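You operate a simulated robot arm through the tools that you are given. There is no shell and no other tool.

Carry out the task below with a simulated robot arm. There is one attempt and no reset: what you move stays moved.

JOB
Move the Shun sticker back to its board, unclip the green box and take the egg out.
Fine: press the sticker flat; both clips open; lid and egg lie on the stool end of the table.

The check looks at the end state, three seconds after you hand in, the way a careful person would. Anything else that was tipped, shoved, dropped, spilled or broken makes it a failure. A push-on lid holds only when it is set on centred and level and pressed home; a screw cap is set on level and turned clockwise until tight.

ROBOT AND FRAMES
A 6-joint arm with a two-finger parallel gripper, fixed in place. Base frame: the origin is at the foot of the arm, x ahead of it, y to its left, z up; the work surface is at about z = 0. Readings come in m, rad, newtons and seconds.
With the tool pointing down near the work surface it reaches from about 0.14 to 0.58 m from the base axis. Its first joint turns from -1.152 to 1.152 rad. Payload 2.1 kg.
Tool frame: the origin (TCP) lies between the finger pads and is the grasp point; the fingertips stand 0.03 m ahead of it; z points along the fingers, y is the line along which they close. The gripper opens to 0.094 m. The fingers are 0.028 m wide and 0.01 m thick; the gripper's body (0.05 by 0.096 m) begins 0.055 m behind the TCP.
Orientation is that of the tool frame in the base frame, as a unit quaternion [w, x, y, z]. With the fingers straight down and closing along the base's y, the tool's x points along the base's -x, its y along +y and its z along -z.

CONTROLS
- The arm moves only by the tool servo_tool. Its argument "rows" is a list of rows, each a list of 7 numbers: the shift along the base's x, y, z in m, then the turn, a rotation vector about the base's x, y, z in rad, then the closure in counts, from 0 (fully open) to 255 (shut). In form: [[x, y, z, wx, wy, wz, gripper], ...]. A call has 1 to 20 rows; each row is the pose to reach, as a shift and turn from the pose commanded when the call began. Rows are played at 5 a second. More than 0.05 m and 0.15 rad between two rows, or a gripper value outside its range, and nothing of the call is played. A pose out of reach is approached as far as the arm can. The call stops where the force on the tool passes 40 N (or 10 N more than at its start, if that is more) or the arm is blocked; 0.2 s more then pass. The fingers move at their own pace (about 0.072 m/s each) and stop on an object; they squeeze with about 42 N. The grip force told is the motor's: it shows also when the fingers shut on nothing. Time passes only in rows, and 0.2 s behind the last, so rows that repeat a pose let the fingers close. It gives the time, the measured TCP pose, the force on the tool (base axes), the opening and the grip force at its end, in the units of the frame above (readings bear some noise), with the torque about the TCP (base axes, N m) and any sound that the robot's microphone picked up.
- Cameras (640 x 400 px; columns grow to the right, rows downward): "scene" is fixed at [0.0566, -0.3679, 0.5054]; the picture's right is [0.77, -0.64, 0.00], its down [-0.29, -0.35, -0.89] and it looks along [0.57, 0.68, -0.45] (base axes); focal length 215 px, centre (320, 200). "wrist" rides on the gripper at [0.076, 0.014, -0.102] in the tool frame; the picture's right is [-0.18, 0.98, 0.00], its down [-0.75, -0.14, -0.64] and it looks along [-0.63, -0.12, 0.77] (tool axes); focal length 243 px, centre (320, 200). There is no depth. A picture from a camera that has moved, and an enlarged one, comes with that camera's place and axes in the base frame and with its lens. The place of the scene camera against the robot may be out by one fixed shift of up to 0.018 m in any direction.
- get_image(camera): a new picture of that camera. The clock stands still meanwhile.
- inspect(camera, box): a new picture of the part [left, top, right, bottom] of that camera's present view, enlarged. The clock stands still meanwhile.
- job_done(): hands the job in; it is judged then, once.

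Nothing tells you positions but the pictures and the camera data. Unless the task says otherwise, let go and move clear before handing in.

The tools are called after "Request:" by a JSON object that holds its "op" and its "data". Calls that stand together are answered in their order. servo_tool: Moves the arm, as the interface text tells. Its arguments: {"type":"object","properties":{"rows":{"type":"array","items":{"type":"array","items":{"type":"number"}}}},"required":["rows"]} The other tools are called the same way: get_image (camera) takes a picture; inspect (camera, box) takes an enlarged picture of a part of a camera's view; job_done () hands the job in.

At the start:

```text
t: 0.0
tool_pos: [0.3004, 0.1896, 0.433]
tool_rot: [0.0, -0.001, 1.0, 0.0]
contact_force: [-0.7, 0.2, 0.5]
ft_torque: [0.01, 0.01, -0.03]
gripper_width: 0.0942
grip_force: 0.0
```

scene: 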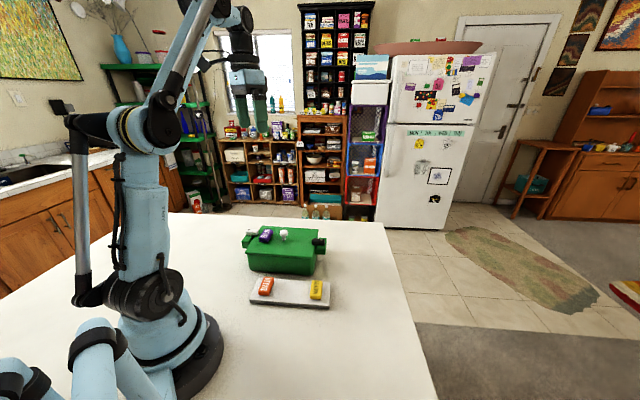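
wrist: 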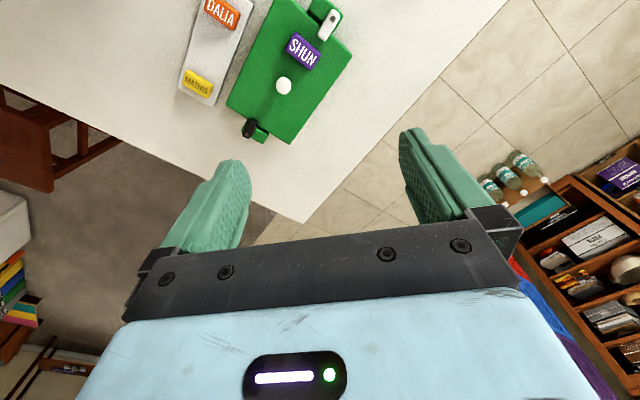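

I see a green box with a purple SHUN sticker on its lid, a clip at each end, and a grey board with two other magnets/stickers. I'll look more closely before moving.

Request:
{"op": "inspect", "data": {"camera": "scene", "box": [220, 210, 350, 320]}}

Request:
{"op": "inspect", "data": {"camera": "wrist", "box": [160, 0, 400, 150]}}

Request:
{"op": "get_image", "data": {"camera": "scene"}}

Request:
{"op": "get_image", "data": {"camera": "wrist"}}

```text
3.64 times, centred on (285, 265) of scene
camera zoom: at [0.0566, -0.3679, 0.5054], right [0.77, -0.64, 0.0], down [-0.29, -0.35, -0.89], along [0.57, 0.68, -0.45], focal length 783 px, centre (447, -36)
```

zoom: 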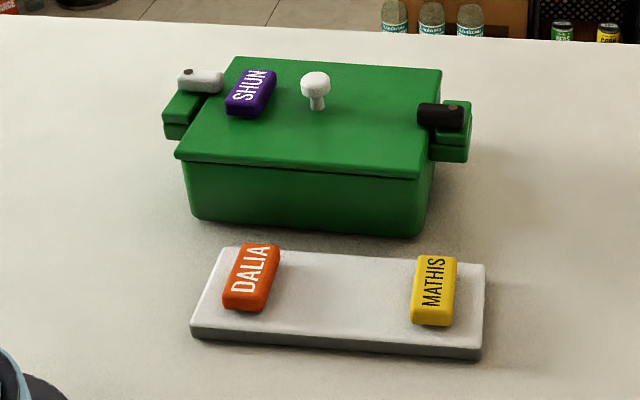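

```text
2.67 times, centred on (280, 75) of wrist
camera zoom: at [0.2235, 0.205, 0.5363], right [0.18, 0.98, 0.0], down [0.75, -0.14, 0.64], along [0.63, -0.12, -0.77], focal length 647 px, centre (427, 533)
```

zoom: 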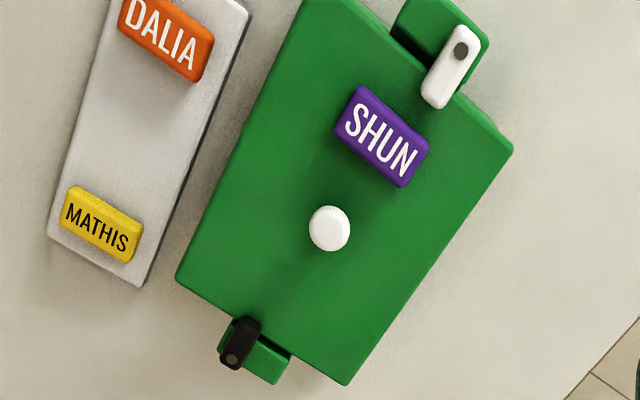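

```text
taken
```

scene: 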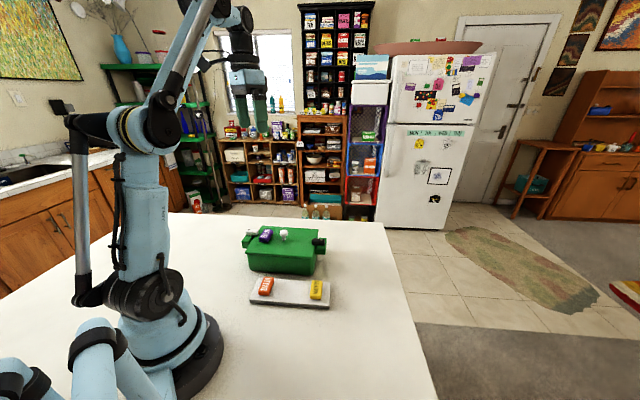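

```text
taken
camera wrist: at [0.2235, 0.205, 0.5363], right [0.18, 0.98, 0.0], down [0.75, -0.14, 0.64], along [0.63, -0.12, -0.77], focal length 243 px, centre (320, 200)
```

wrist: 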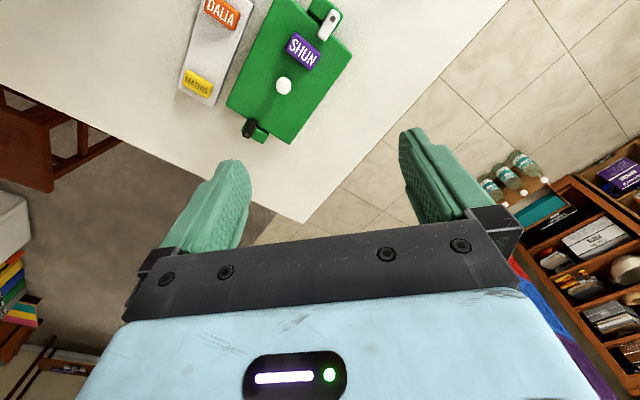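

The box sits near (0.33, 0.12) with the knob on its lid. I still have to find the stool and work out how the clips move, so I'll zoom in on several areas.

Request:
{"op": "inspect", "data": {"camera": "wrist", "box": [0, 70, 160, 220]}}

Request:
{"op": "inspect", "data": {"camera": "scene", "box": [480, 100, 640, 340]}}

Request:
{"op": "inspect", "data": {"camera": "wrist", "box": [290, 0, 360, 60]}}

Request:
{"op": "inspect", "data": {"camera": "wrist", "box": [220, 90, 300, 150]}}

Request:
{"op": "inspect", "data": {"camera": "scene", "box": [0, 200, 130, 400]}}

```text
2.67 times, centred on (80, 145) of wrist
camera zoom: at [0.2235, 0.205, 0.5363], right [0.18, 0.98, 0.0], down [0.75, -0.14, 0.64], along [0.63, -0.12, -0.77], focal length 647 px, centre (960, 347)
```

zoom: 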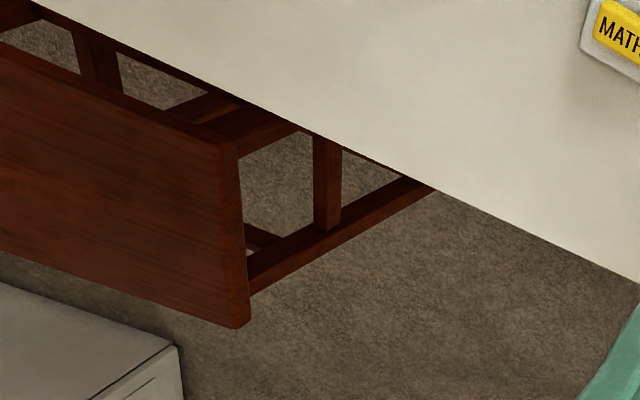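

```text
1.67 times, centred on (560, 220) of scene
camera zoom: at [0.0566, -0.3679, 0.5054], right [0.77, -0.64, 0.0], down [-0.29, -0.35, -0.89], along [0.57, 0.68, -0.45], focal length 359 px, centre (-80, 167)
```

zoom: 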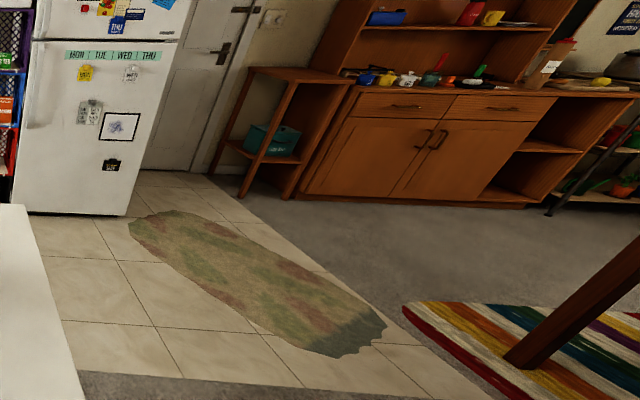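

```text
6.67 times, centred on (325, 30) of wrist
camera zoom: at [0.2235, 0.205, 0.5363], right [0.18, 0.98, 0.0], down [0.75, -0.14, 0.64], along [0.63, -0.12, -0.77], focal length 1618 px, centre (287, 1333)
```

zoom: 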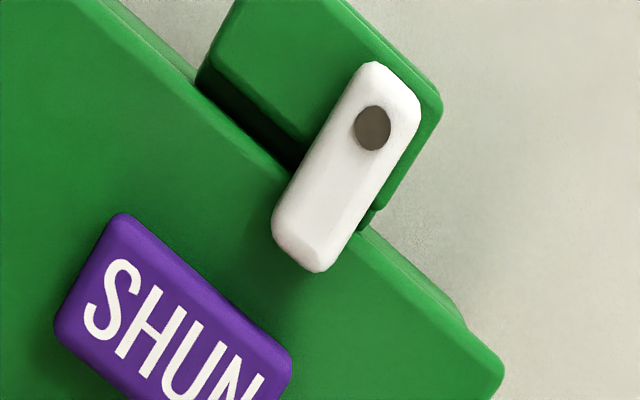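

```text
6.67 times, centred on (260, 120) of wrist
camera zoom: at [0.2235, 0.205, 0.5363], right [0.18, 0.98, 0.0], down [0.75, -0.14, 0.64], along [0.63, -0.12, -0.77], focal length 1618 px, centre (720, 733)
```

zoom: 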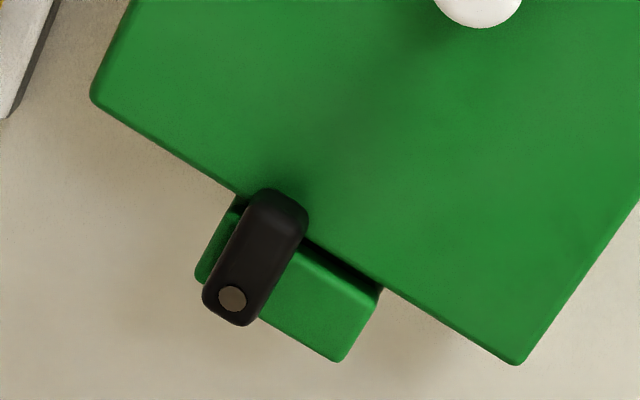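

```text
2.00 times, centred on (65, 300) of scene
camera zoom: at [0.0566, -0.3679, 0.5054], right [0.77, -0.64, 0.0], down [-0.29, -0.35, -0.89], along [0.57, 0.68, -0.45], focal length 431 px, centre (830, 0)
```

zoom: 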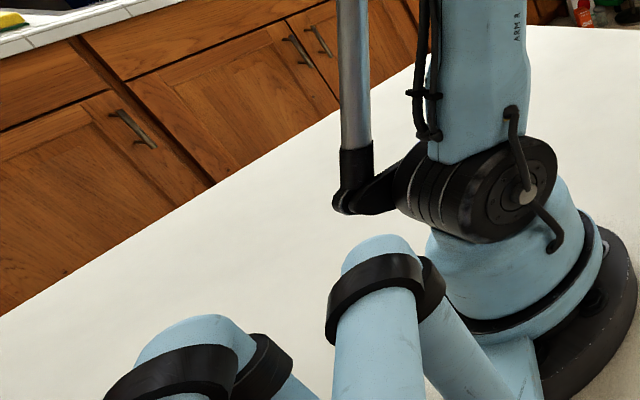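

A dark wooden stool or chair shows past the table's right (-y) edge. I'll yaw the wrist to look that way and make sure it's the only one.

Request:
{"op": "servo_tool", "data": {"rows": [[0, 0, 0, 0, 0, -0.14, 0], [0, 0, 0, 0, 0, -0.28, 0], [0, 0, 0, 0, 0, -0.42, 0], [0, 0, 0, 0, 0, -0.56, 0], [0, 0, 0, 0, 0, -0.7, 0], [0, 0, 0, 0, 0, -0.785, 0], [0, 0, 0, 0, 0, -0.785, 0]]}}

Request:
{"op": "get_image", "data": {"camera": "wrist"}}

```text
t: 1.6
tool_pos: [0.2999, 0.1889, 0.4339]
tool_rot: [0.0, 0.384, 0.923, -0.001]
contact_force: [0.2, 0.1, -0.3]
ft_torque: [-0.03, -0.02, 0.0]
gripper_width: 0.0941
grip_force: 0.2
```

```text
taken
camera wrist: at [0.2552, 0.2544, 0.5365], right [0.83, 0.56, 0.0], down [0.43, -0.63, 0.64], along [0.36, -0.53, -0.77], focal length 243 px, centre (320, 200)
```

wrist: 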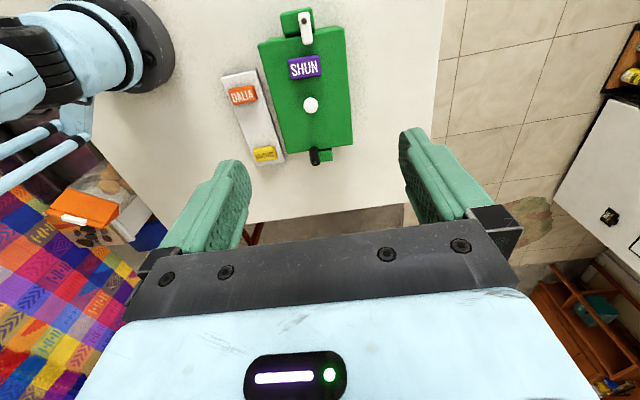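

The box lies aligned with the table at about 45° to the base, and the stool is past the edge at the image centre. I'll tilt the camera up to see the stool and whatever else stands around the table.

Request:
{"op": "servo_tool", "data": {"rows": [[0, 0, 0, -0.11, -0.075, 0, 0], [0, 0, 0, -0.22, -0.15, 0, 0], [0, 0, 0, -0.33, -0.225, 0, 0], [0, 0, 0, -0.44, -0.3, 0, 0], [0, 0, 0, -0.5, -0.34, 0, 0], [0, 0, 0, -0.5, -0.34, 0, 0]]}}

Request:
{"op": "get_image", "data": {"camera": "wrist"}}

```text
t: 3.0
tool_pos: [0.3002, 0.1904, 0.4326]
tool_rot: [0.249, 0.367, 0.881, -0.164]
contact_force: [0.5, -0.1, 0.6]
ft_torque: [0.02, -0.01, -0.01]
gripper_width: 0.0942
grip_force: 0.0
```

```text
taken
camera wrist: at [0.2308, 0.2916, 0.4733], right [0.83, 0.56, 0.0], down [0.15, -0.22, 0.96], along [0.54, -0.8, -0.26], focal length 243 px, centre (320, 200)
```

wrist: 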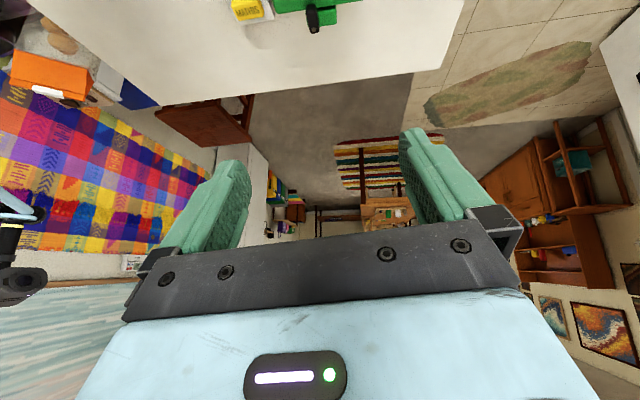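

Request:
{"op": "inspect", "data": {"camera": "wrist", "box": [100, 60, 300, 190]}}

Request:
{"op": "inspect", "data": {"camera": "wrist", "box": [290, 120, 460, 240]}}

Request:
{"op": "inspect", "data": {"camera": "wrist", "box": [0, 0, 240, 150]}}

```text
3.08 times, centred on (200, 125) of wrist
camera zoom: at [0.2308, 0.2916, 0.4733], right [0.83, 0.56, 0.0], down [0.15, -0.22, 0.96], along [0.54, -0.8, -0.26], focal length 746 px, centre (689, 431)
```

zoom: 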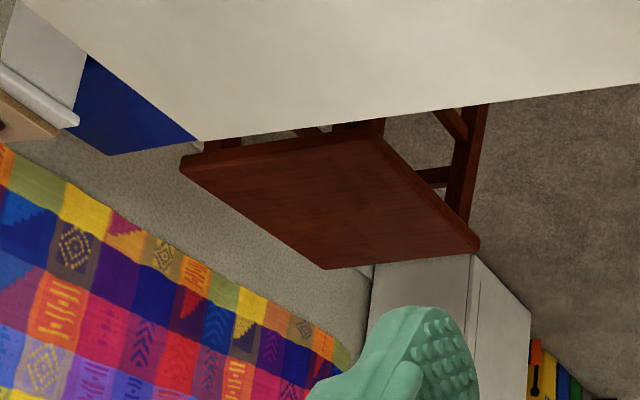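

```text
3.33 times, centred on (375, 180) of wrist
camera zoom: at [0.2308, 0.2916, 0.4733], right [0.83, 0.56, 0.0], down [0.15, -0.22, 0.96], along [0.54, -0.8, -0.26], focal length 809 px, centre (137, 267)
```

zoom: 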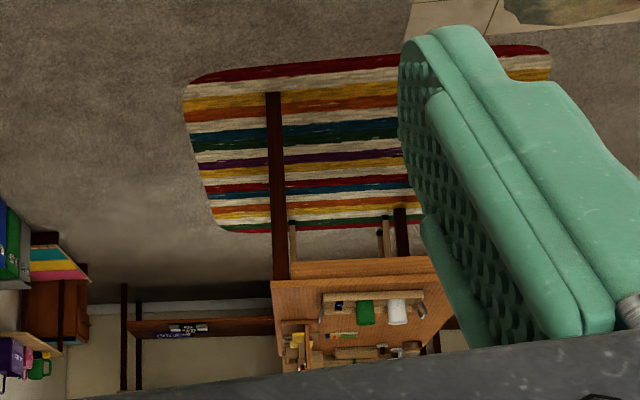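

```text
2.67 times, centred on (120, 75) of wrist
camera zoom: at [0.2308, 0.2916, 0.4733], right [0.83, 0.56, 0.0], down [0.15, -0.22, 0.96], along [0.54, -0.8, -0.26], focal length 647 px, centre (853, 533)
```

zoom: 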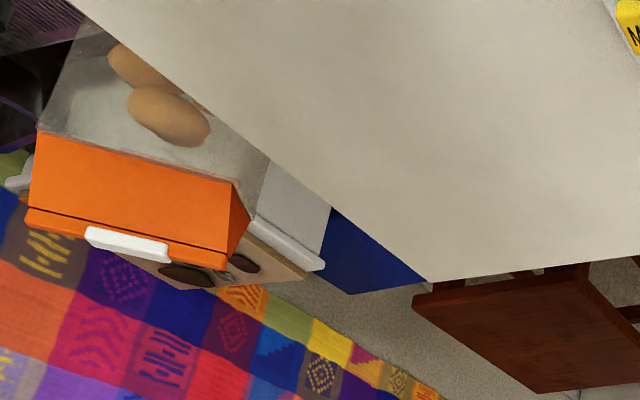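

The stool stands at the table's far-right short edge (the +x/-y end), so that's where the lid and egg must go. I'll untilt and lower the camera for a closer look at the clips, sticker and board.

Request:
{"op": "servo_tool", "data": {"rows": [[0, 0, 0, 0.11, 0.075, 0, 0], [0, 0, 0, 0.22, 0.15, 0, 0], [0, 0, 0, 0.33, 0.225, 0, 0], [0, 0, 0, 0.44, 0.3, 0, 0], [0, 0, 0, 0.5, 0.34, 0, 0], [0, -0.02, -0.04, 0.5, 0.34, 0, 0], [0, -0.04, -0.08, 0.5, 0.34, 0, 0], [0.01, -0.05, -0.12, 0.5, 0.34, 0, 0], [0.02, -0.06, -0.16, 0.5, 0.34, 0, 0], [0.024, -0.066, -0.2, 0.5, 0.34, 0, 0], [0.024, -0.066, -0.2, 0.5, 0.34, 0, 0]]}}

Request:
{"op": "get_image", "data": {"camera": "wrist"}}

Request:
{"op": "get_image", "data": {"camera": "scene"}}

```text
t: 5.4
tool_pos: [0.3262, 0.1244, 0.2331]
tool_rot: [0.0, 0.383, 0.924, 0.001]
contact_force: [0.8, -0.4, -0.1]
ft_torque: [-0.01, 0.02, 0.0]
gripper_width: 0.094
grip_force: 0.0
```

```text
taken
camera wrist: at [0.2801, 0.1893, 0.3365], right [0.83, 0.56, 0.0], down [0.43, -0.63, 0.64], along [0.36, -0.53, -0.77], focal length 243 px, centre (320, 200)
```

wrist: 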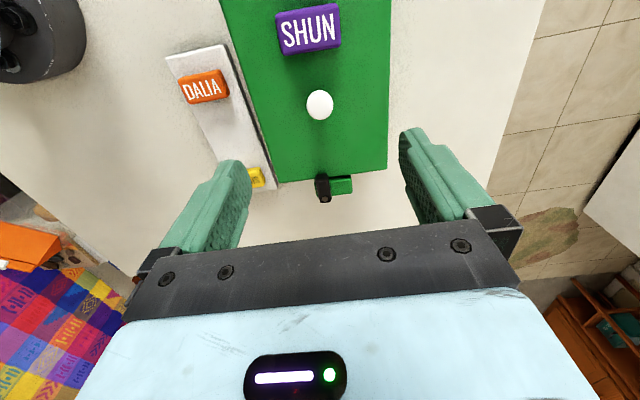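

```text
taken
```

scene: 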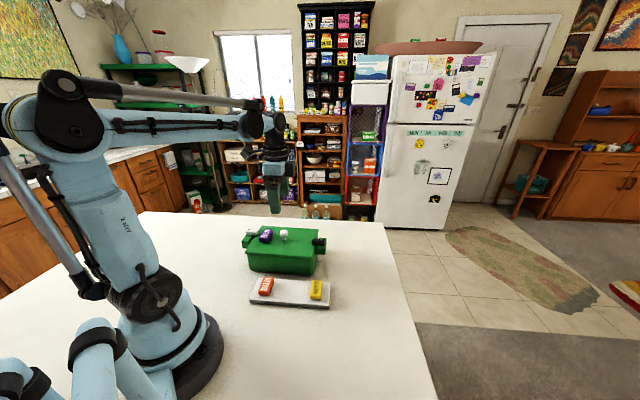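

The lid top is at about z = 0.09 and the knob top at about 0.11, with the box centre near (0.323, 0.126). I'll go look at the white clip close up.

Request:
{"op": "servo_tool", "data": {"rows": [[-0.03, 0.03, -0.01, 0, 0, 0, 0], [-0.06, 0.06, -0.02, 0, 0, 0, 0], [-0.08, 0.08, -0.03, 0, 0, 0, 0], [-0.08, 0.08, -0.03, 0, 0, 0, 0]]}}

Request:
{"op": "get_image", "data": {"camera": "wrist"}}

Request:
{"op": "inspect", "data": {"camera": "wrist", "box": [220, 0, 420, 125]}}

```text
t: 6.4
tool_pos: [0.2435, 0.2053, 0.2034]
tool_rot: [0.0, 0.383, 0.924, 0.0]
contact_force: [-0.1, 0.1, 0.2]
ft_torque: [0.04, 0.0, -0.03]
gripper_width: 0.0942
grip_force: 0.0
```

```text
taken
camera wrist: at [0.1984, 0.2691, 0.3054], right [0.83, 0.56, 0.0], down [0.43, -0.63, 0.64], along [0.36, -0.53, -0.77], focal length 243 px, centre (320, 200)
```

wrist: 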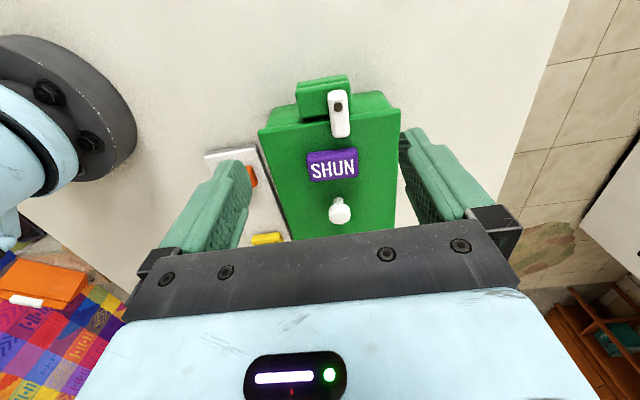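

```text
3.20 times, centred on (320, 62) of wrist
camera zoom: at [0.1984, 0.2691, 0.3054], right [0.83, 0.56, 0.0], down [0.43, -0.63, 0.64], along [0.36, -0.53, -0.77], focal length 776 px, centre (320, 640)
```

zoom: 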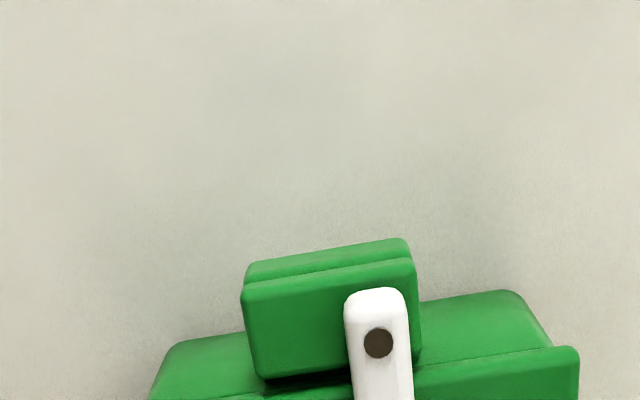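

Request:
{"op": "inspect", "data": {"camera": "wrist", "box": [250, 65, 410, 165]}}

Request:
{"op": "inspect", "data": {"camera": "wrist", "box": [190, 130, 350, 250]}}

```text
4.00 times, centred on (330, 115) of wrist
camera zoom: at [0.1984, 0.2691, 0.3054], right [0.83, 0.56, 0.0], down [0.43, -0.63, 0.64], along [0.36, -0.53, -0.77], focal length 970 px, centre (280, 540)
```

zoom: 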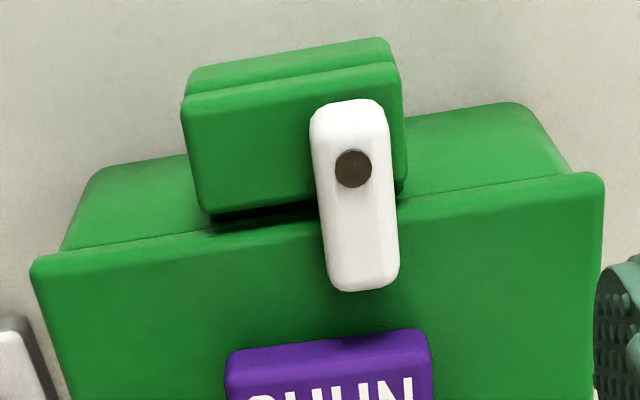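

```text
3.33 times, centred on (270, 190) of wrist
camera zoom: at [0.1984, 0.2691, 0.3054], right [0.83, 0.56, 0.0], down [0.43, -0.63, 0.64], along [0.36, -0.53, -0.77], focal length 809 px, centre (487, 233)
```

zoom: 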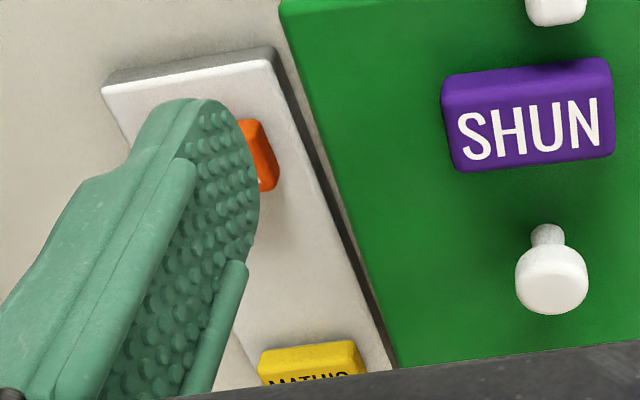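

Both clips look like swing tabs on vertical pivots, with lug space to swing onto clockwise. The sticker is at about (0.28, 0.17) on the lid. Next I'll view the board squarely to find the vacant spot.

Request:
{"op": "servo_tool", "data": {"rows": [[0.0, -0.045, 0, 0, 0, 0, 0], [0.005, -0.09, 0, 0, 0, 0, 0], [0.01, -0.135, 0, 0, 0, 0, 0], [0.0125, -0.175, 0, 0, 0, 0, 0], [0.0125, -0.2, 0, 0, 0, 0, 0], [0.0125, -0.2, 0, 0, 0, 0, 0]]}}

Request:
{"op": "get_image", "data": {"camera": "wrist"}}

Request:
{"op": "inspect", "data": {"camera": "wrist", "box": [220, 0, 420, 125]}}

Request:
{"op": "inspect", "data": {"camera": "wrist", "box": [240, 100, 420, 230]}}

```text
t: 7.8
tool_pos: [0.2599, 0.0052, 0.2052]
tool_rot: [0.0, 0.382, 0.924, 0.0]
contact_force: [0.6, -0.9, -0.6]
ft_torque: [0.04, -0.01, 0.03]
gripper_width: 0.0941
grip_force: 0.0
```

```text
taken
camera wrist: at [0.2155, 0.07, 0.3077], right [0.82, 0.57, 0.0], down [0.43, -0.63, 0.64], along [0.36, -0.53, -0.77], focal length 243 px, centre (320, 200)
```

wrist: 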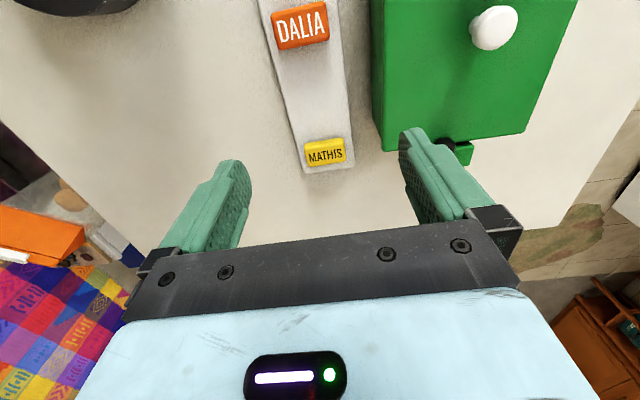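

```text
3.20 times, centred on (320, 62) of wrist
camera zoom: at [0.2155, 0.07, 0.3077], right [0.82, 0.57, 0.0], down [0.43, -0.63, 0.64], along [0.36, -0.53, -0.77], focal length 776 px, centre (320, 640)
```

zoom: 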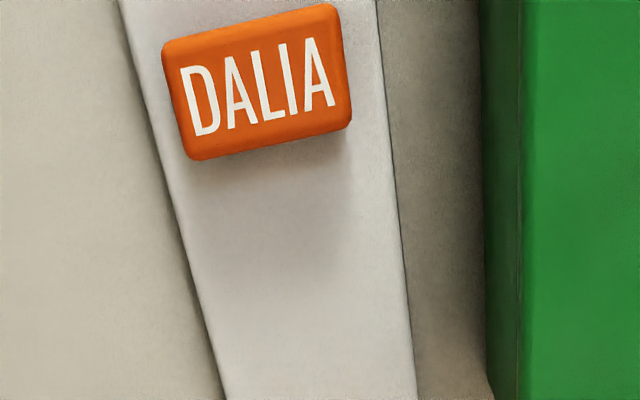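

```text
3.08 times, centred on (330, 165) of wrist
camera zoom: at [0.2155, 0.07, 0.3077], right [0.82, 0.57, 0.0], down [0.43, -0.63, 0.64], along [0.36, -0.53, -0.77], focal length 746 px, centre (289, 308)
```

zoom: 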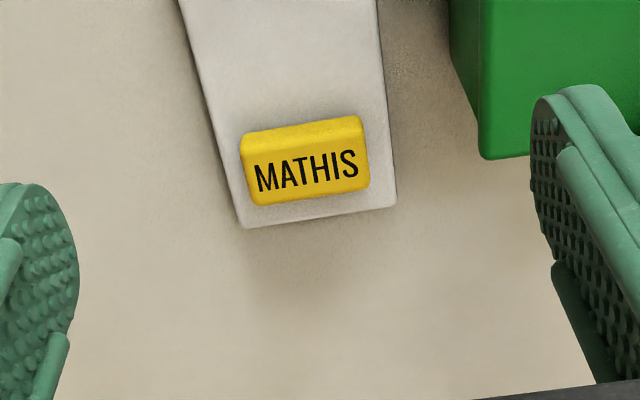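

The board centre, midway between DALIA and MATHIS, is at about (0.261, -0.007). My height estimates for the lid disagree, so I'll gently touch a bare patch of the lid with closed fingers to measure it.

Request:
{"op": "servo_tool", "data": {"rows": [[0.035, 0.025, 0, 0, 0, 0, 255], [0.07, 0.05, 0, 0, 0, 0, 255], [0.105, 0.077, 0, 0, 0, 0, 255], [0.105, 0.077, -0.04, 0, 0, 0, 255], [0.105, 0.077, -0.065, 0, 0, 0, 255], [0.105, 0.077, -0.065, 0, 0, 0, 255]]}}

Request:
{"op": "get_image", "data": {"camera": "wrist"}}

Request:
{"op": "inspect", "data": {"camera": "scene", "box": [220, 190, 350, 320]}}

```text
t: 9.2
tool_pos: [0.3647, 0.0809, 0.1401]
tool_rot: [0.0, 0.382, 0.924, 0.001]
contact_force: [-0.1, 0.7, 0.7]
ft_torque: [-0.01, -0.01, 0.05]
gripper_width: 0.0
grip_force: 32.6
```

```text
taken
camera wrist: at [0.3191, 0.1457, 0.2428], right [0.83, 0.56, 0.0], down [0.43, -0.63, 0.64], along [0.36, -0.53, -0.77], focal length 243 px, centre (320, 200)
```

wrist: 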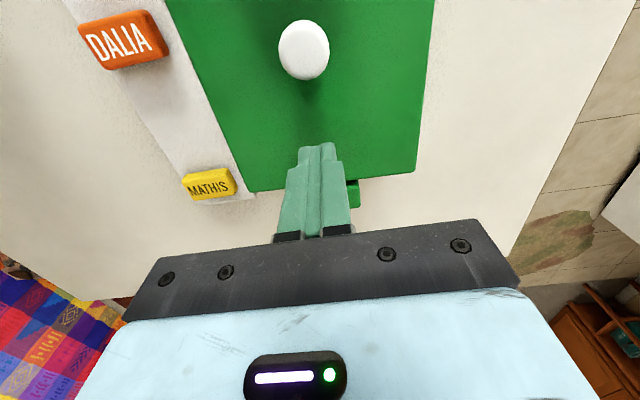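

```text
3.08 times, centred on (285, 255) of scene
camera zoom: at [0.0566, -0.3679, 0.5054], right [0.77, -0.64, 0.0], down [-0.29, -0.35, -0.89], along [0.57, 0.68, -0.45], focal length 663 px, centre (428, 31)
```

zoom: 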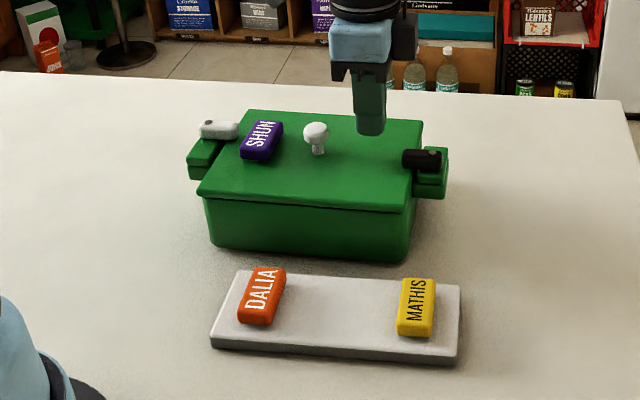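

The closed fingertips are above a bare patch of the lid. I'll descend in small steps until contact.

Request:
{"op": "servo_tool", "data": {"rows": [[0, 0, -0.003, 0, 0, 0, 255], [0, 0, -0.006, 0, 0, 0, 255], [0, 0, -0.009, 0, 0, 0, 255], [0, 0, -0.012, 0, 0, 0, 255], [0, 0, -0.015, 0, 0, 0, 255], [0, 0, -0.018, 0, 0, 0, 255], [0, 0, -0.021, 0, 0, 0, 255]]}}

```text
t: 10.8
tool_pos: [0.3628, 0.0798, 0.1173]
tool_rot: [-0.001, 0.382, 0.924, 0.0]
contact_force: [-0.3, 1.1, -0.1]
ft_torque: [-0.02, 0.02, 0.05]
gripper_width: 0.0001
grip_force: 32.6
```

Request:
{"op": "servo_tool", "data": {"rows": [[0, 0, -0.002, 0, 0, 0, 255], [0, 0, -0.004, 0, 0, 0, 255], [0, 0, -0.006, 0, 0, 0, 255], [0, 0, -0.008, 0, 0, 0, 255], [0, 0, -0.01, 0, 0, 0, 255]]}}

Request:
{"op": "inspect", "data": {"camera": "scene", "box": [270, 200, 350, 260]}}

```text
t: 12.0
tool_pos: [0.3618, 0.0803, 0.109]
tool_rot: [-0.001, 0.383, 0.924, 0.0]
contact_force: [0.1, 0.4, 14.5]
ft_torque: [0.0, 0.02, 0.0]
gripper_width: 0.0002
grip_force: 32.8
stopped in row 5: the force on the tool passed its limit at 48 N (the readings are from after the stop); the commanded pose is now the measured one
```

```text
6.67 times, centred on (310, 230) of scene
camera zoom: at [0.0566, -0.3679, 0.5054], right [0.77, -0.64, 0.0], down [-0.29, -0.35, -0.89], along [0.57, 0.68, -0.45], focal length 1436 px, centre (387, 0)
```

zoom: 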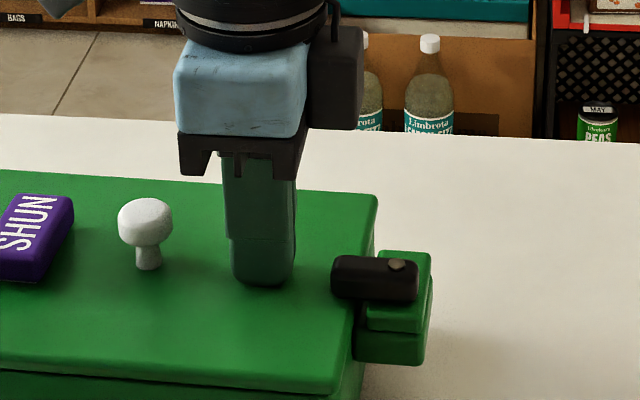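

The lid top is at z ≈ 0.079, which makes the sticker estimates agree at (0.284, 0.166). I'll lift, move over the sticker with the fingers open, and check the alignment.

Request:
{"op": "servo_tool", "data": {"rows": [[0, 0, 0.03, 0, 0, 0, 255], [0, 0, 0.06, 0, 0, 0, 255], [-0.026, 0.029, 0.06, 0, 0, 0, 120], [-0.052, 0.057, 0.06, 0, 0, 0, 0], [-0.0778, 0.0857, 0.06, 0, 0, 0, 0], [-0.0778, 0.0857, 0.04, 0, 0, 0, 0], [-0.0778, 0.0857, 0.026, 0, 0, 0, 0], [-0.0778, 0.0857, 0.026, 0, 0, 0, 0]]}}

Request:
{"op": "get_image", "data": {"camera": "wrist"}}

Request:
{"op": "inspect", "data": {"camera": "scene", "box": [230, 200, 310, 260]}}

```text
t: 13.8
tool_pos: [0.2849, 0.1651, 0.1327]
tool_rot: [0.0, 0.383, 0.924, -0.001]
contact_force: [-0.3, -0.2, 0.6]
ft_torque: [0.0, -0.03, 0.0]
gripper_width: 0.094
grip_force: 0.2
```

```text
taken
camera wrist: at [0.2408, 0.2307, 0.2366], right [0.83, 0.56, 0.0], down [0.43, -0.63, 0.64], along [0.36, -0.53, -0.77], focal length 243 px, centre (320, 200)
```

wrist: 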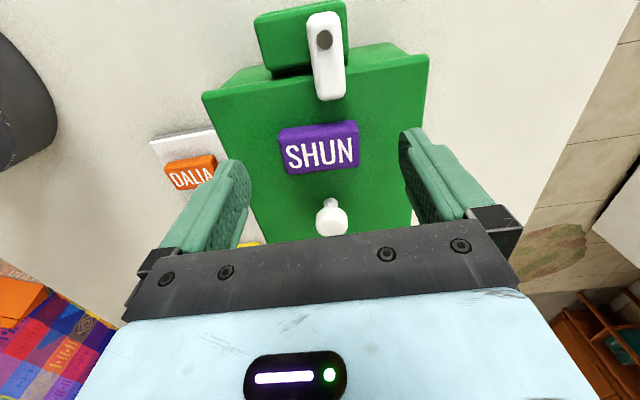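

```text
6.67 times, centred on (270, 230) of scene
camera zoom: at [0.0566, -0.3679, 0.5054], right [0.77, -0.64, 0.0], down [-0.29, -0.35, -0.89], along [0.57, 0.68, -0.45], focal length 1436 px, centre (653, 0)
```

zoom: 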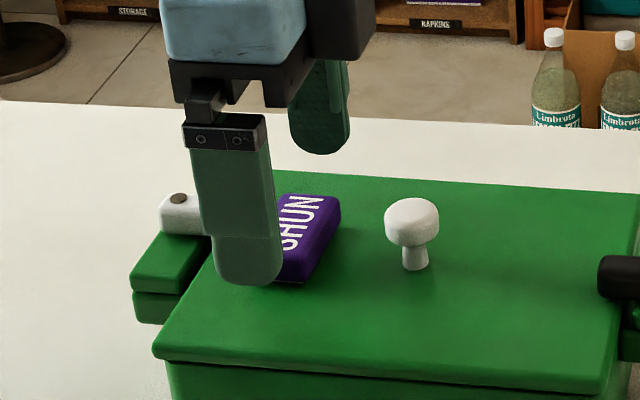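

The sticker lies centred between the fingers. I'll nudge slightly, descend to just above the lid, and grip it by its ends.

Request:
{"op": "servo_tool", "data": {"rows": [[-0.0012, 0.0012, -0.006, 0, 0, 0, 0], [-0.0012, 0.0012, -0.012, 0, 0, 0, 0], [-0.0012, 0.0012, -0.017, 0, 0, 0, 0], [-0.0012, 0.0012, -0.02, 0, 0, 0, 0], [-0.0012, 0.0012, -0.02, 0, 0, 0, 160], [-0.0012, 0.0012, -0.02, 0, 0, 0, 160], [-0.0012, 0.0012, -0.02, 0, 0, 0, 160], [-0.0012, 0.0012, -0.02, 0, 0, 0, 160]]}}

Request:
{"op": "get_image", "data": {"camera": "wrist"}}

Request:
{"op": "inspect", "data": {"camera": "scene", "box": [230, 200, 310, 260]}}

```text
t: 15.6
tool_pos: [0.2822, 0.1668, 0.1143]
tool_rot: [0.0, 0.382, 0.924, -0.001]
contact_force: [0.6, -0.3, -0.7]
ft_torque: [-0.01, 0.0, 0.0]
gripper_width: 0.0489
grip_force: 41.8
```

```text
taken
camera wrist: at [0.2382, 0.232, 0.2178], right [0.83, 0.56, 0.0], down [0.43, -0.63, 0.64], along [0.36, -0.53, -0.77], focal length 243 px, centre (320, 200)
```

wrist: 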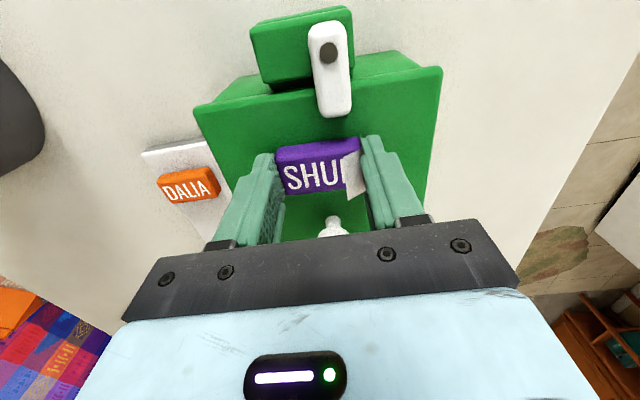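

```text
6.67 times, centred on (270, 230) of scene
camera zoom: at [0.0566, -0.3679, 0.5054], right [0.77, -0.64, 0.0], down [-0.29, -0.35, -0.89], along [0.57, 0.68, -0.45], focal length 1436 px, centre (653, 0)
```

zoom: 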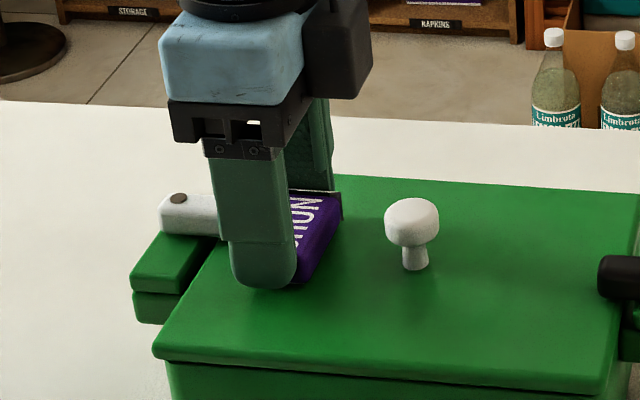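

Request:
{"op": "inspect", "data": {"camera": "wrist", "box": [240, 110, 420, 230]}}

Request:
{"op": "inspect", "data": {"camera": "scene", "box": [250, 215, 290, 250]}}

```text
3.33 times, centred on (330, 170) of wrist
camera zoom: at [0.2382, 0.232, 0.2178], right [0.83, 0.56, 0.0], down [0.43, -0.63, 0.64], along [0.36, -0.53, -0.77], focal length 809 px, centre (287, 300)
```

zoom: 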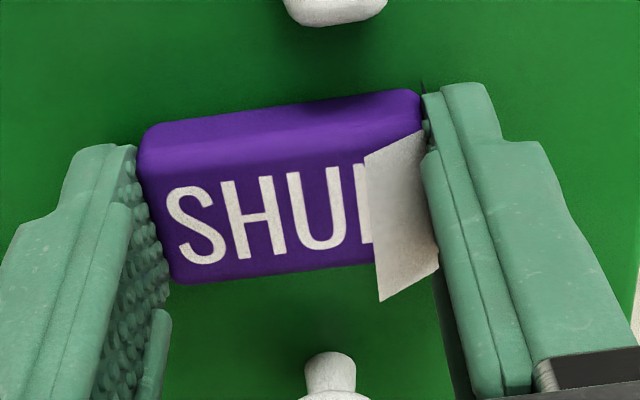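

```text
11.43 times, centred on (270, 232) of scene
camera zoom: at [0.0566, -0.3679, 0.5054], right [0.77, -0.64, 0.0], down [-0.29, -0.35, -0.89], along [0.57, 0.68, -0.45], focal length 2462 px, centre (891, -171)
```

zoom: 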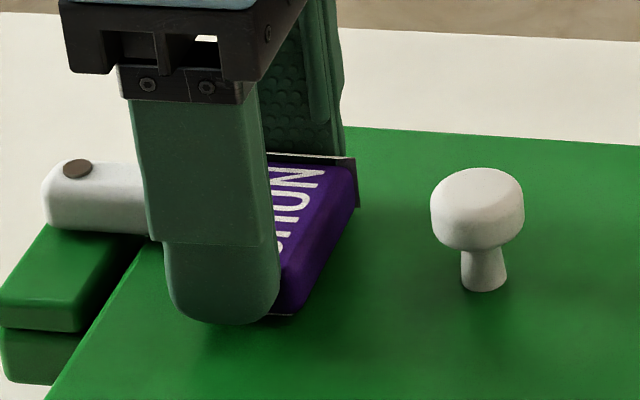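

A white flap has appeared at the sticker's +u end where the finger grips it. I'll take sharper views before lifting.

Request:
{"op": "inspect", "data": {"camera": "wrist", "box": [270, 130, 390, 210]}}

Request:
{"op": "inspect", "data": {"camera": "scene", "box": [260, 225, 276, 241]}}

```text
5.00 times, centred on (330, 170) of wrist
camera zoom: at [0.2382, 0.232, 0.2178], right [0.83, 0.56, 0.0], down [0.43, -0.63, 0.64], along [0.36, -0.53, -0.77], focal length 1213 px, centre (270, 350)
```

zoom: 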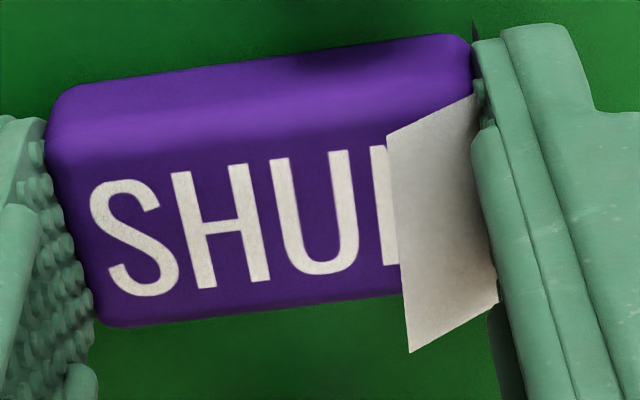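

```text
16.00 times, centred on (268, 233) of scene
camera zoom: at [0.0566, -0.3679, 0.5054], right [0.77, -0.64, 0.0], down [-0.29, -0.35, -0.89], along [0.57, 0.68, -0.45], focal length 3447 px, centre (1152, -328)
```

zoom: 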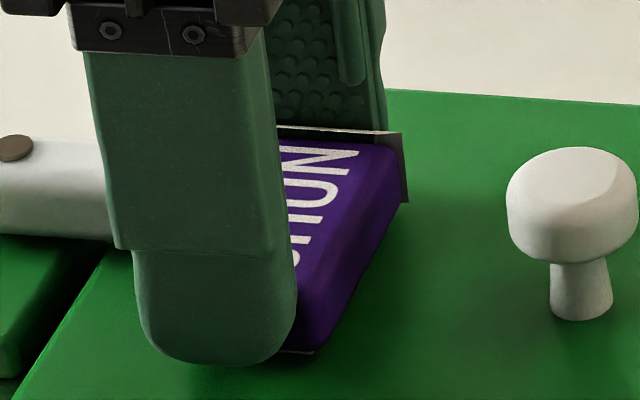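

The sticker's backing seems to be curling at that end, so it should need pressing flat later. I'll lift slowly and check the hold.

Request:
{"op": "servo_tool", "data": {"rows": [[0, 0, 0.005, 0, 0, 0, 160], [0, 0, 0.01, 0, 0, 0, 160], [0, 0, 0.02, 0, 0, 0, 160], [0, 0, 0.03, 0, 0, 0, 160], [0, 0, 0.03, 0, 0, 0, 160]]}}

Request:
{"op": "inspect", "data": {"camera": "wrist", "box": [200, 70, 440, 220]}}

Request:
{"op": "inspect", "data": {"camera": "scene", "box": [240, 205, 304, 249]}}

```text
t: 16.8
tool_pos: [0.2826, 0.1677, 0.1452]
tool_rot: [-0.001, 0.383, 0.924, -0.001]
contact_force: [1.0, 0.2, -0.3]
ft_torque: [0.01, 0.0, -0.03]
gripper_width: 0.0489
grip_force: 41.7
```

```text
2.67 times, centred on (320, 145) of wrist
camera zoom: at [0.2383, 0.2329, 0.2481], right [0.83, 0.56, 0.0], down [0.43, -0.63, 0.64], along [0.36, -0.53, -0.77], focal length 647 px, centre (320, 347)
```

zoom: 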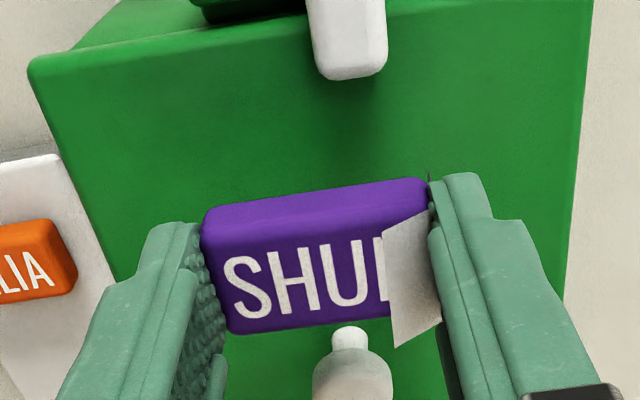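

```text
9.09 times, centred on (272, 227) of scene
camera zoom: at [0.0566, -0.3679, 0.5054], right [0.77, -0.64, 0.0], down [-0.29, -0.35, -0.89], along [0.57, 0.68, -0.45], focal length 1958 px, centre (756, -46)
```

zoom: 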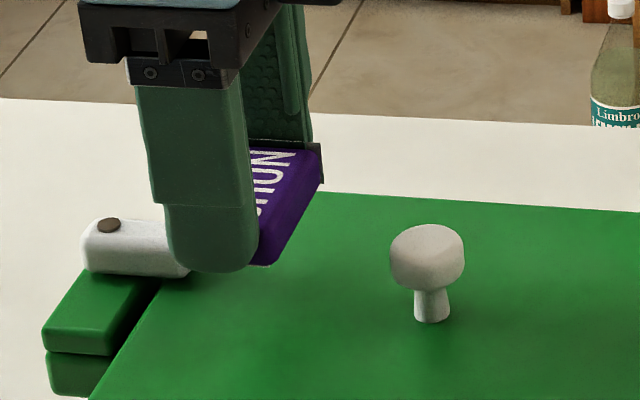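

The sticker is held firmly, with its flap bent up along the finger. I'll carry it over the board's vacant centre.

Request:
{"op": "servo_tool", "data": {"rows": [[0, 0, 0.03, 0, 0, 0, 160], [-0.005, -0.04, 0.04, 0, 0, 0, 160], [-0.01, -0.08, 0.04, 0, 0, 0, 160], [-0.015, -0.12, 0.04, 0, 0, 0, 160], [-0.02, -0.16, 0.04, 0, 0, 0, 160], [-0.0213, -0.175, 0.03, 0, 0, 0, 160], [-0.0213, -0.175, -0.01, 0, 0, 0, 160], [-0.0213, -0.175, -0.05, 0, 0, 0, 160], [-0.0213, -0.175, -0.06, 0, 0, 0, 160], [-0.0213, -0.175, -0.06, 0, 0, 0, 160]]}}

Request:
{"op": "get_image", "data": {"camera": "wrist"}}

Request:
{"op": "inspect", "data": {"camera": "scene", "box": [230, 230, 350, 320]}}

```text
t: 19.0
tool_pos: [0.2594, -0.0076, 0.0827]
tool_rot: [-0.001, 0.383, 0.924, -0.001]
contact_force: [0.2, -0.2, 0.7]
ft_torque: [0.0, 0.03, -0.02]
gripper_width: 0.0486
grip_force: 41.8
```

```text
taken
camera wrist: at [0.2157, 0.0569, 0.1856], right [0.83, 0.56, 0.0], down [0.43, -0.63, 0.64], along [0.36, -0.53, -0.77], focal length 243 px, centre (320, 200)
```

wrist: 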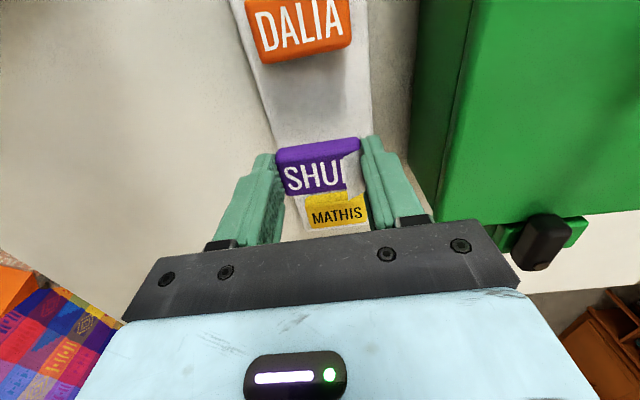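

```text
4.44 times, centred on (290, 275) of scene
camera zoom: at [0.0566, -0.3679, 0.5054], right [0.77, -0.64, 0.0], down [-0.29, -0.35, -0.89], along [0.57, 0.68, -0.45], focal length 958 px, centre (453, -133)
```

zoom: 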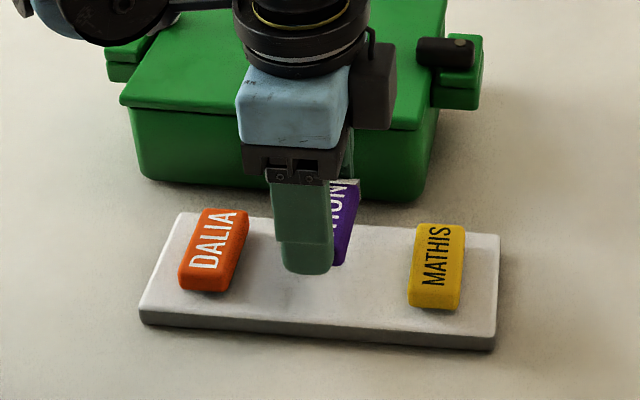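

It's well centred over the gap. I'll descend, gently at the end, until the sticker meets the board.

Request:
{"op": "servo_tool", "data": {"rows": [[0.0015, 0, -0.008, 0, 0, 0, 160], [0.0015, 0, -0.016, 0, 0, 0, 160], [0.0015, 0, -0.022, 0, 0, 0, 160], [0.0015, 0, -0.025, 0, 0, 0, 160], [0.0015, 0, -0.027, 0, 0, 0, 160], [0.0015, 0, -0.029, 0, 0, 0, 160]]}}

Request:
{"op": "inspect", "data": {"camera": "scene", "box": [250, 250, 330, 310]}}

```text
t: 20.4
tool_pos: [0.2636, -0.008, 0.0554]
tool_rot: [-0.001, 0.383, 0.924, -0.001]
contact_force: [0.0, 0.0, 0.2]
ft_torque: [0.0, 0.01, 0.01]
gripper_width: 0.0489
grip_force: 41.7
```

```text
6.67 times, centred on (290, 280) of scene
camera zoom: at [0.0566, -0.3679, 0.5054], right [0.77, -0.64, 0.0], down [-0.29, -0.35, -0.89], along [0.57, 0.68, -0.45], focal length 1436 px, centre (520, -333)
```

zoom: 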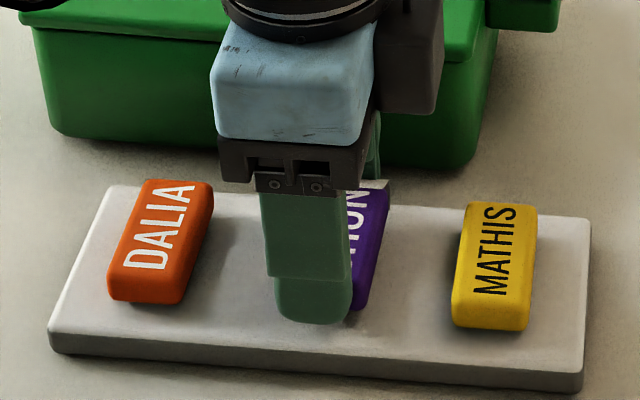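

Request:
{"op": "servo_tool", "data": {"rows": [[0, 0, -0.0015, 0, 0, 0, 160], [0, 0, -0.003, 0, 0, 0, 160], [0, 0, -0.0045, 0, 0, 0, 160], [0, 0, -0.006, 0, 0, 0, 160]]}}

Request:
{"op": "inspect", "data": {"camera": "scene", "box": [250, 250, 330, 310]}}

```text
t: 21.4
tool_pos: [0.2639, -0.0075, 0.0511]
tool_rot: [-0.001, 0.383, 0.924, -0.001]
contact_force: [-1.9, 0.9, 20.9]
ft_torque: [0.01, -0.09, -0.05]
gripper_width: 0.0488
grip_force: 41.9
stopped in row 4: the force on the tool passed its limit at 47 N (the readings are from after the stop); the commanded pose is now the measured one
```

```text
6.67 times, centred on (290, 280) of scene
camera zoom: at [0.0566, -0.3679, 0.5054], right [0.77, -0.64, 0.0], down [-0.29, -0.35, -0.89], along [0.57, 0.68, -0.45], focal length 1436 px, centre (520, -333)
```

zoom: 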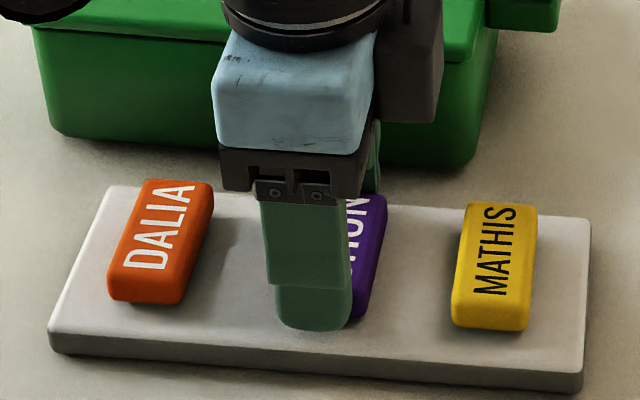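

Contact: the sticker sits on the board, whose top is at about z = 0.016. I'll check the flap in the wrist view, then open slowly and look.

Request:
{"op": "inspect", "data": {"camera": "wrist", "box": [200, 70, 440, 220]}}

Request:
{"op": "servo_tool", "data": {"rows": [[0, 0, 0.0, 0, 0, 0, 100], [0, 0, 0, 0, 0, 0, 85], [0, 0, 0, 0, 0, 0, 70], [0, 0, 0, 0, 0, 0, 70]]}}

Request:
{"op": "inspect", "data": {"camera": "wrist", "box": [200, 70, 440, 220]}}

```text
2.67 times, centred on (320, 145) of wrist
camera zoom: at [0.2194, 0.0577, 0.1538], right [0.83, 0.56, 0.0], down [0.44, -0.63, 0.64], along [0.36, -0.53, -0.77], focal length 647 px, centre (320, 347)
```

zoom: 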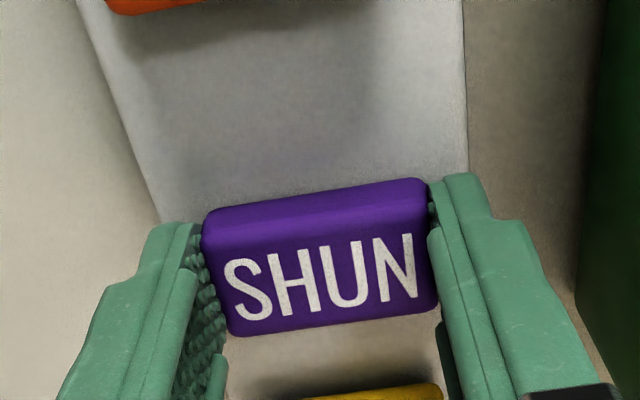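

```text
t: 22.4
tool_pos: [0.2627, -0.0075, 0.0511]
tool_rot: [-0.001, 0.382, 0.924, -0.001]
contact_force: [-0.2, -1.0, -0.3]
ft_torque: [-0.03, 0.0, -0.01]
gripper_width: 0.0681
grip_force: 0.0
```

```text
2.67 times, centred on (320, 145) of wrist
camera zoom: at [0.2192, 0.0577, 0.1535], right [0.83, 0.56, 0.0], down [0.44, -0.63, 0.64], along [0.36, -0.53, -0.77], focal length 647 px, centre (320, 347)
```

zoom: 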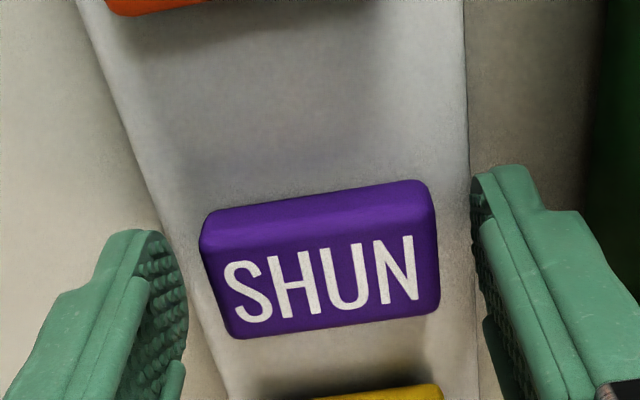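

The flap disappeared when it was pressed and the sticker is released in place. I'll raise clear and inspect it from both cameras.

Request:
{"op": "servo_tool", "data": {"rows": [[0, 0, 0.02, 0, 0, 0, 70], [0, 0, 0.05, 0, 0, 0, 70], [0, 0, 0.09, 0, 0, 0, 70], [0, 0, 0.12, 0, 0, 0, 70], [0, 0, 0.12, 0, 0, 0, 70]]}}

Request:
{"op": "inspect", "data": {"camera": "wrist", "box": [200, 0, 440, 220]}}

Request:
{"op": "inspect", "data": {"camera": "scene", "box": [240, 250, 340, 315]}}

```text
t: 23.6
tool_pos: [0.2631, -0.0089, 0.1708]
tool_rot: [-0.001, 0.382, 0.924, -0.001]
contact_force: [-0.6, 0.0, -0.2]
ft_torque: [0.02, 0.0, -0.03]
gripper_width: 0.0681
grip_force: 0.1
```

```text
1.82 times, centred on (320, 110) of wrist
camera zoom: at [0.2193, 0.0571, 0.2737], right [0.83, 0.56, 0.0], down [0.44, -0.63, 0.64], along [0.36, -0.53, -0.77], focal length 441 px, centre (320, 364)
```

zoom: 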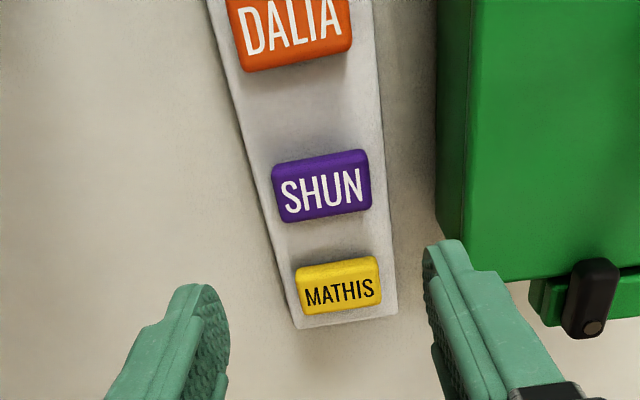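

```text
6.15 times, centred on (290, 282) of scene
camera zoom: at [0.0566, -0.3679, 0.5054], right [0.77, -0.64, 0.0], down [-0.29, -0.35, -0.89], along [0.57, 0.68, -0.45], focal length 1326 px, centre (505, -308)
```

zoom: 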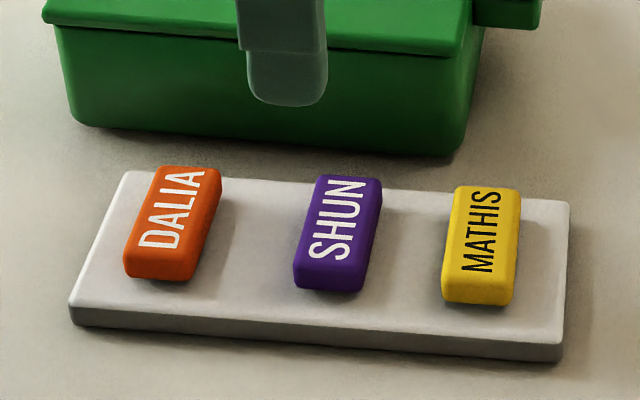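

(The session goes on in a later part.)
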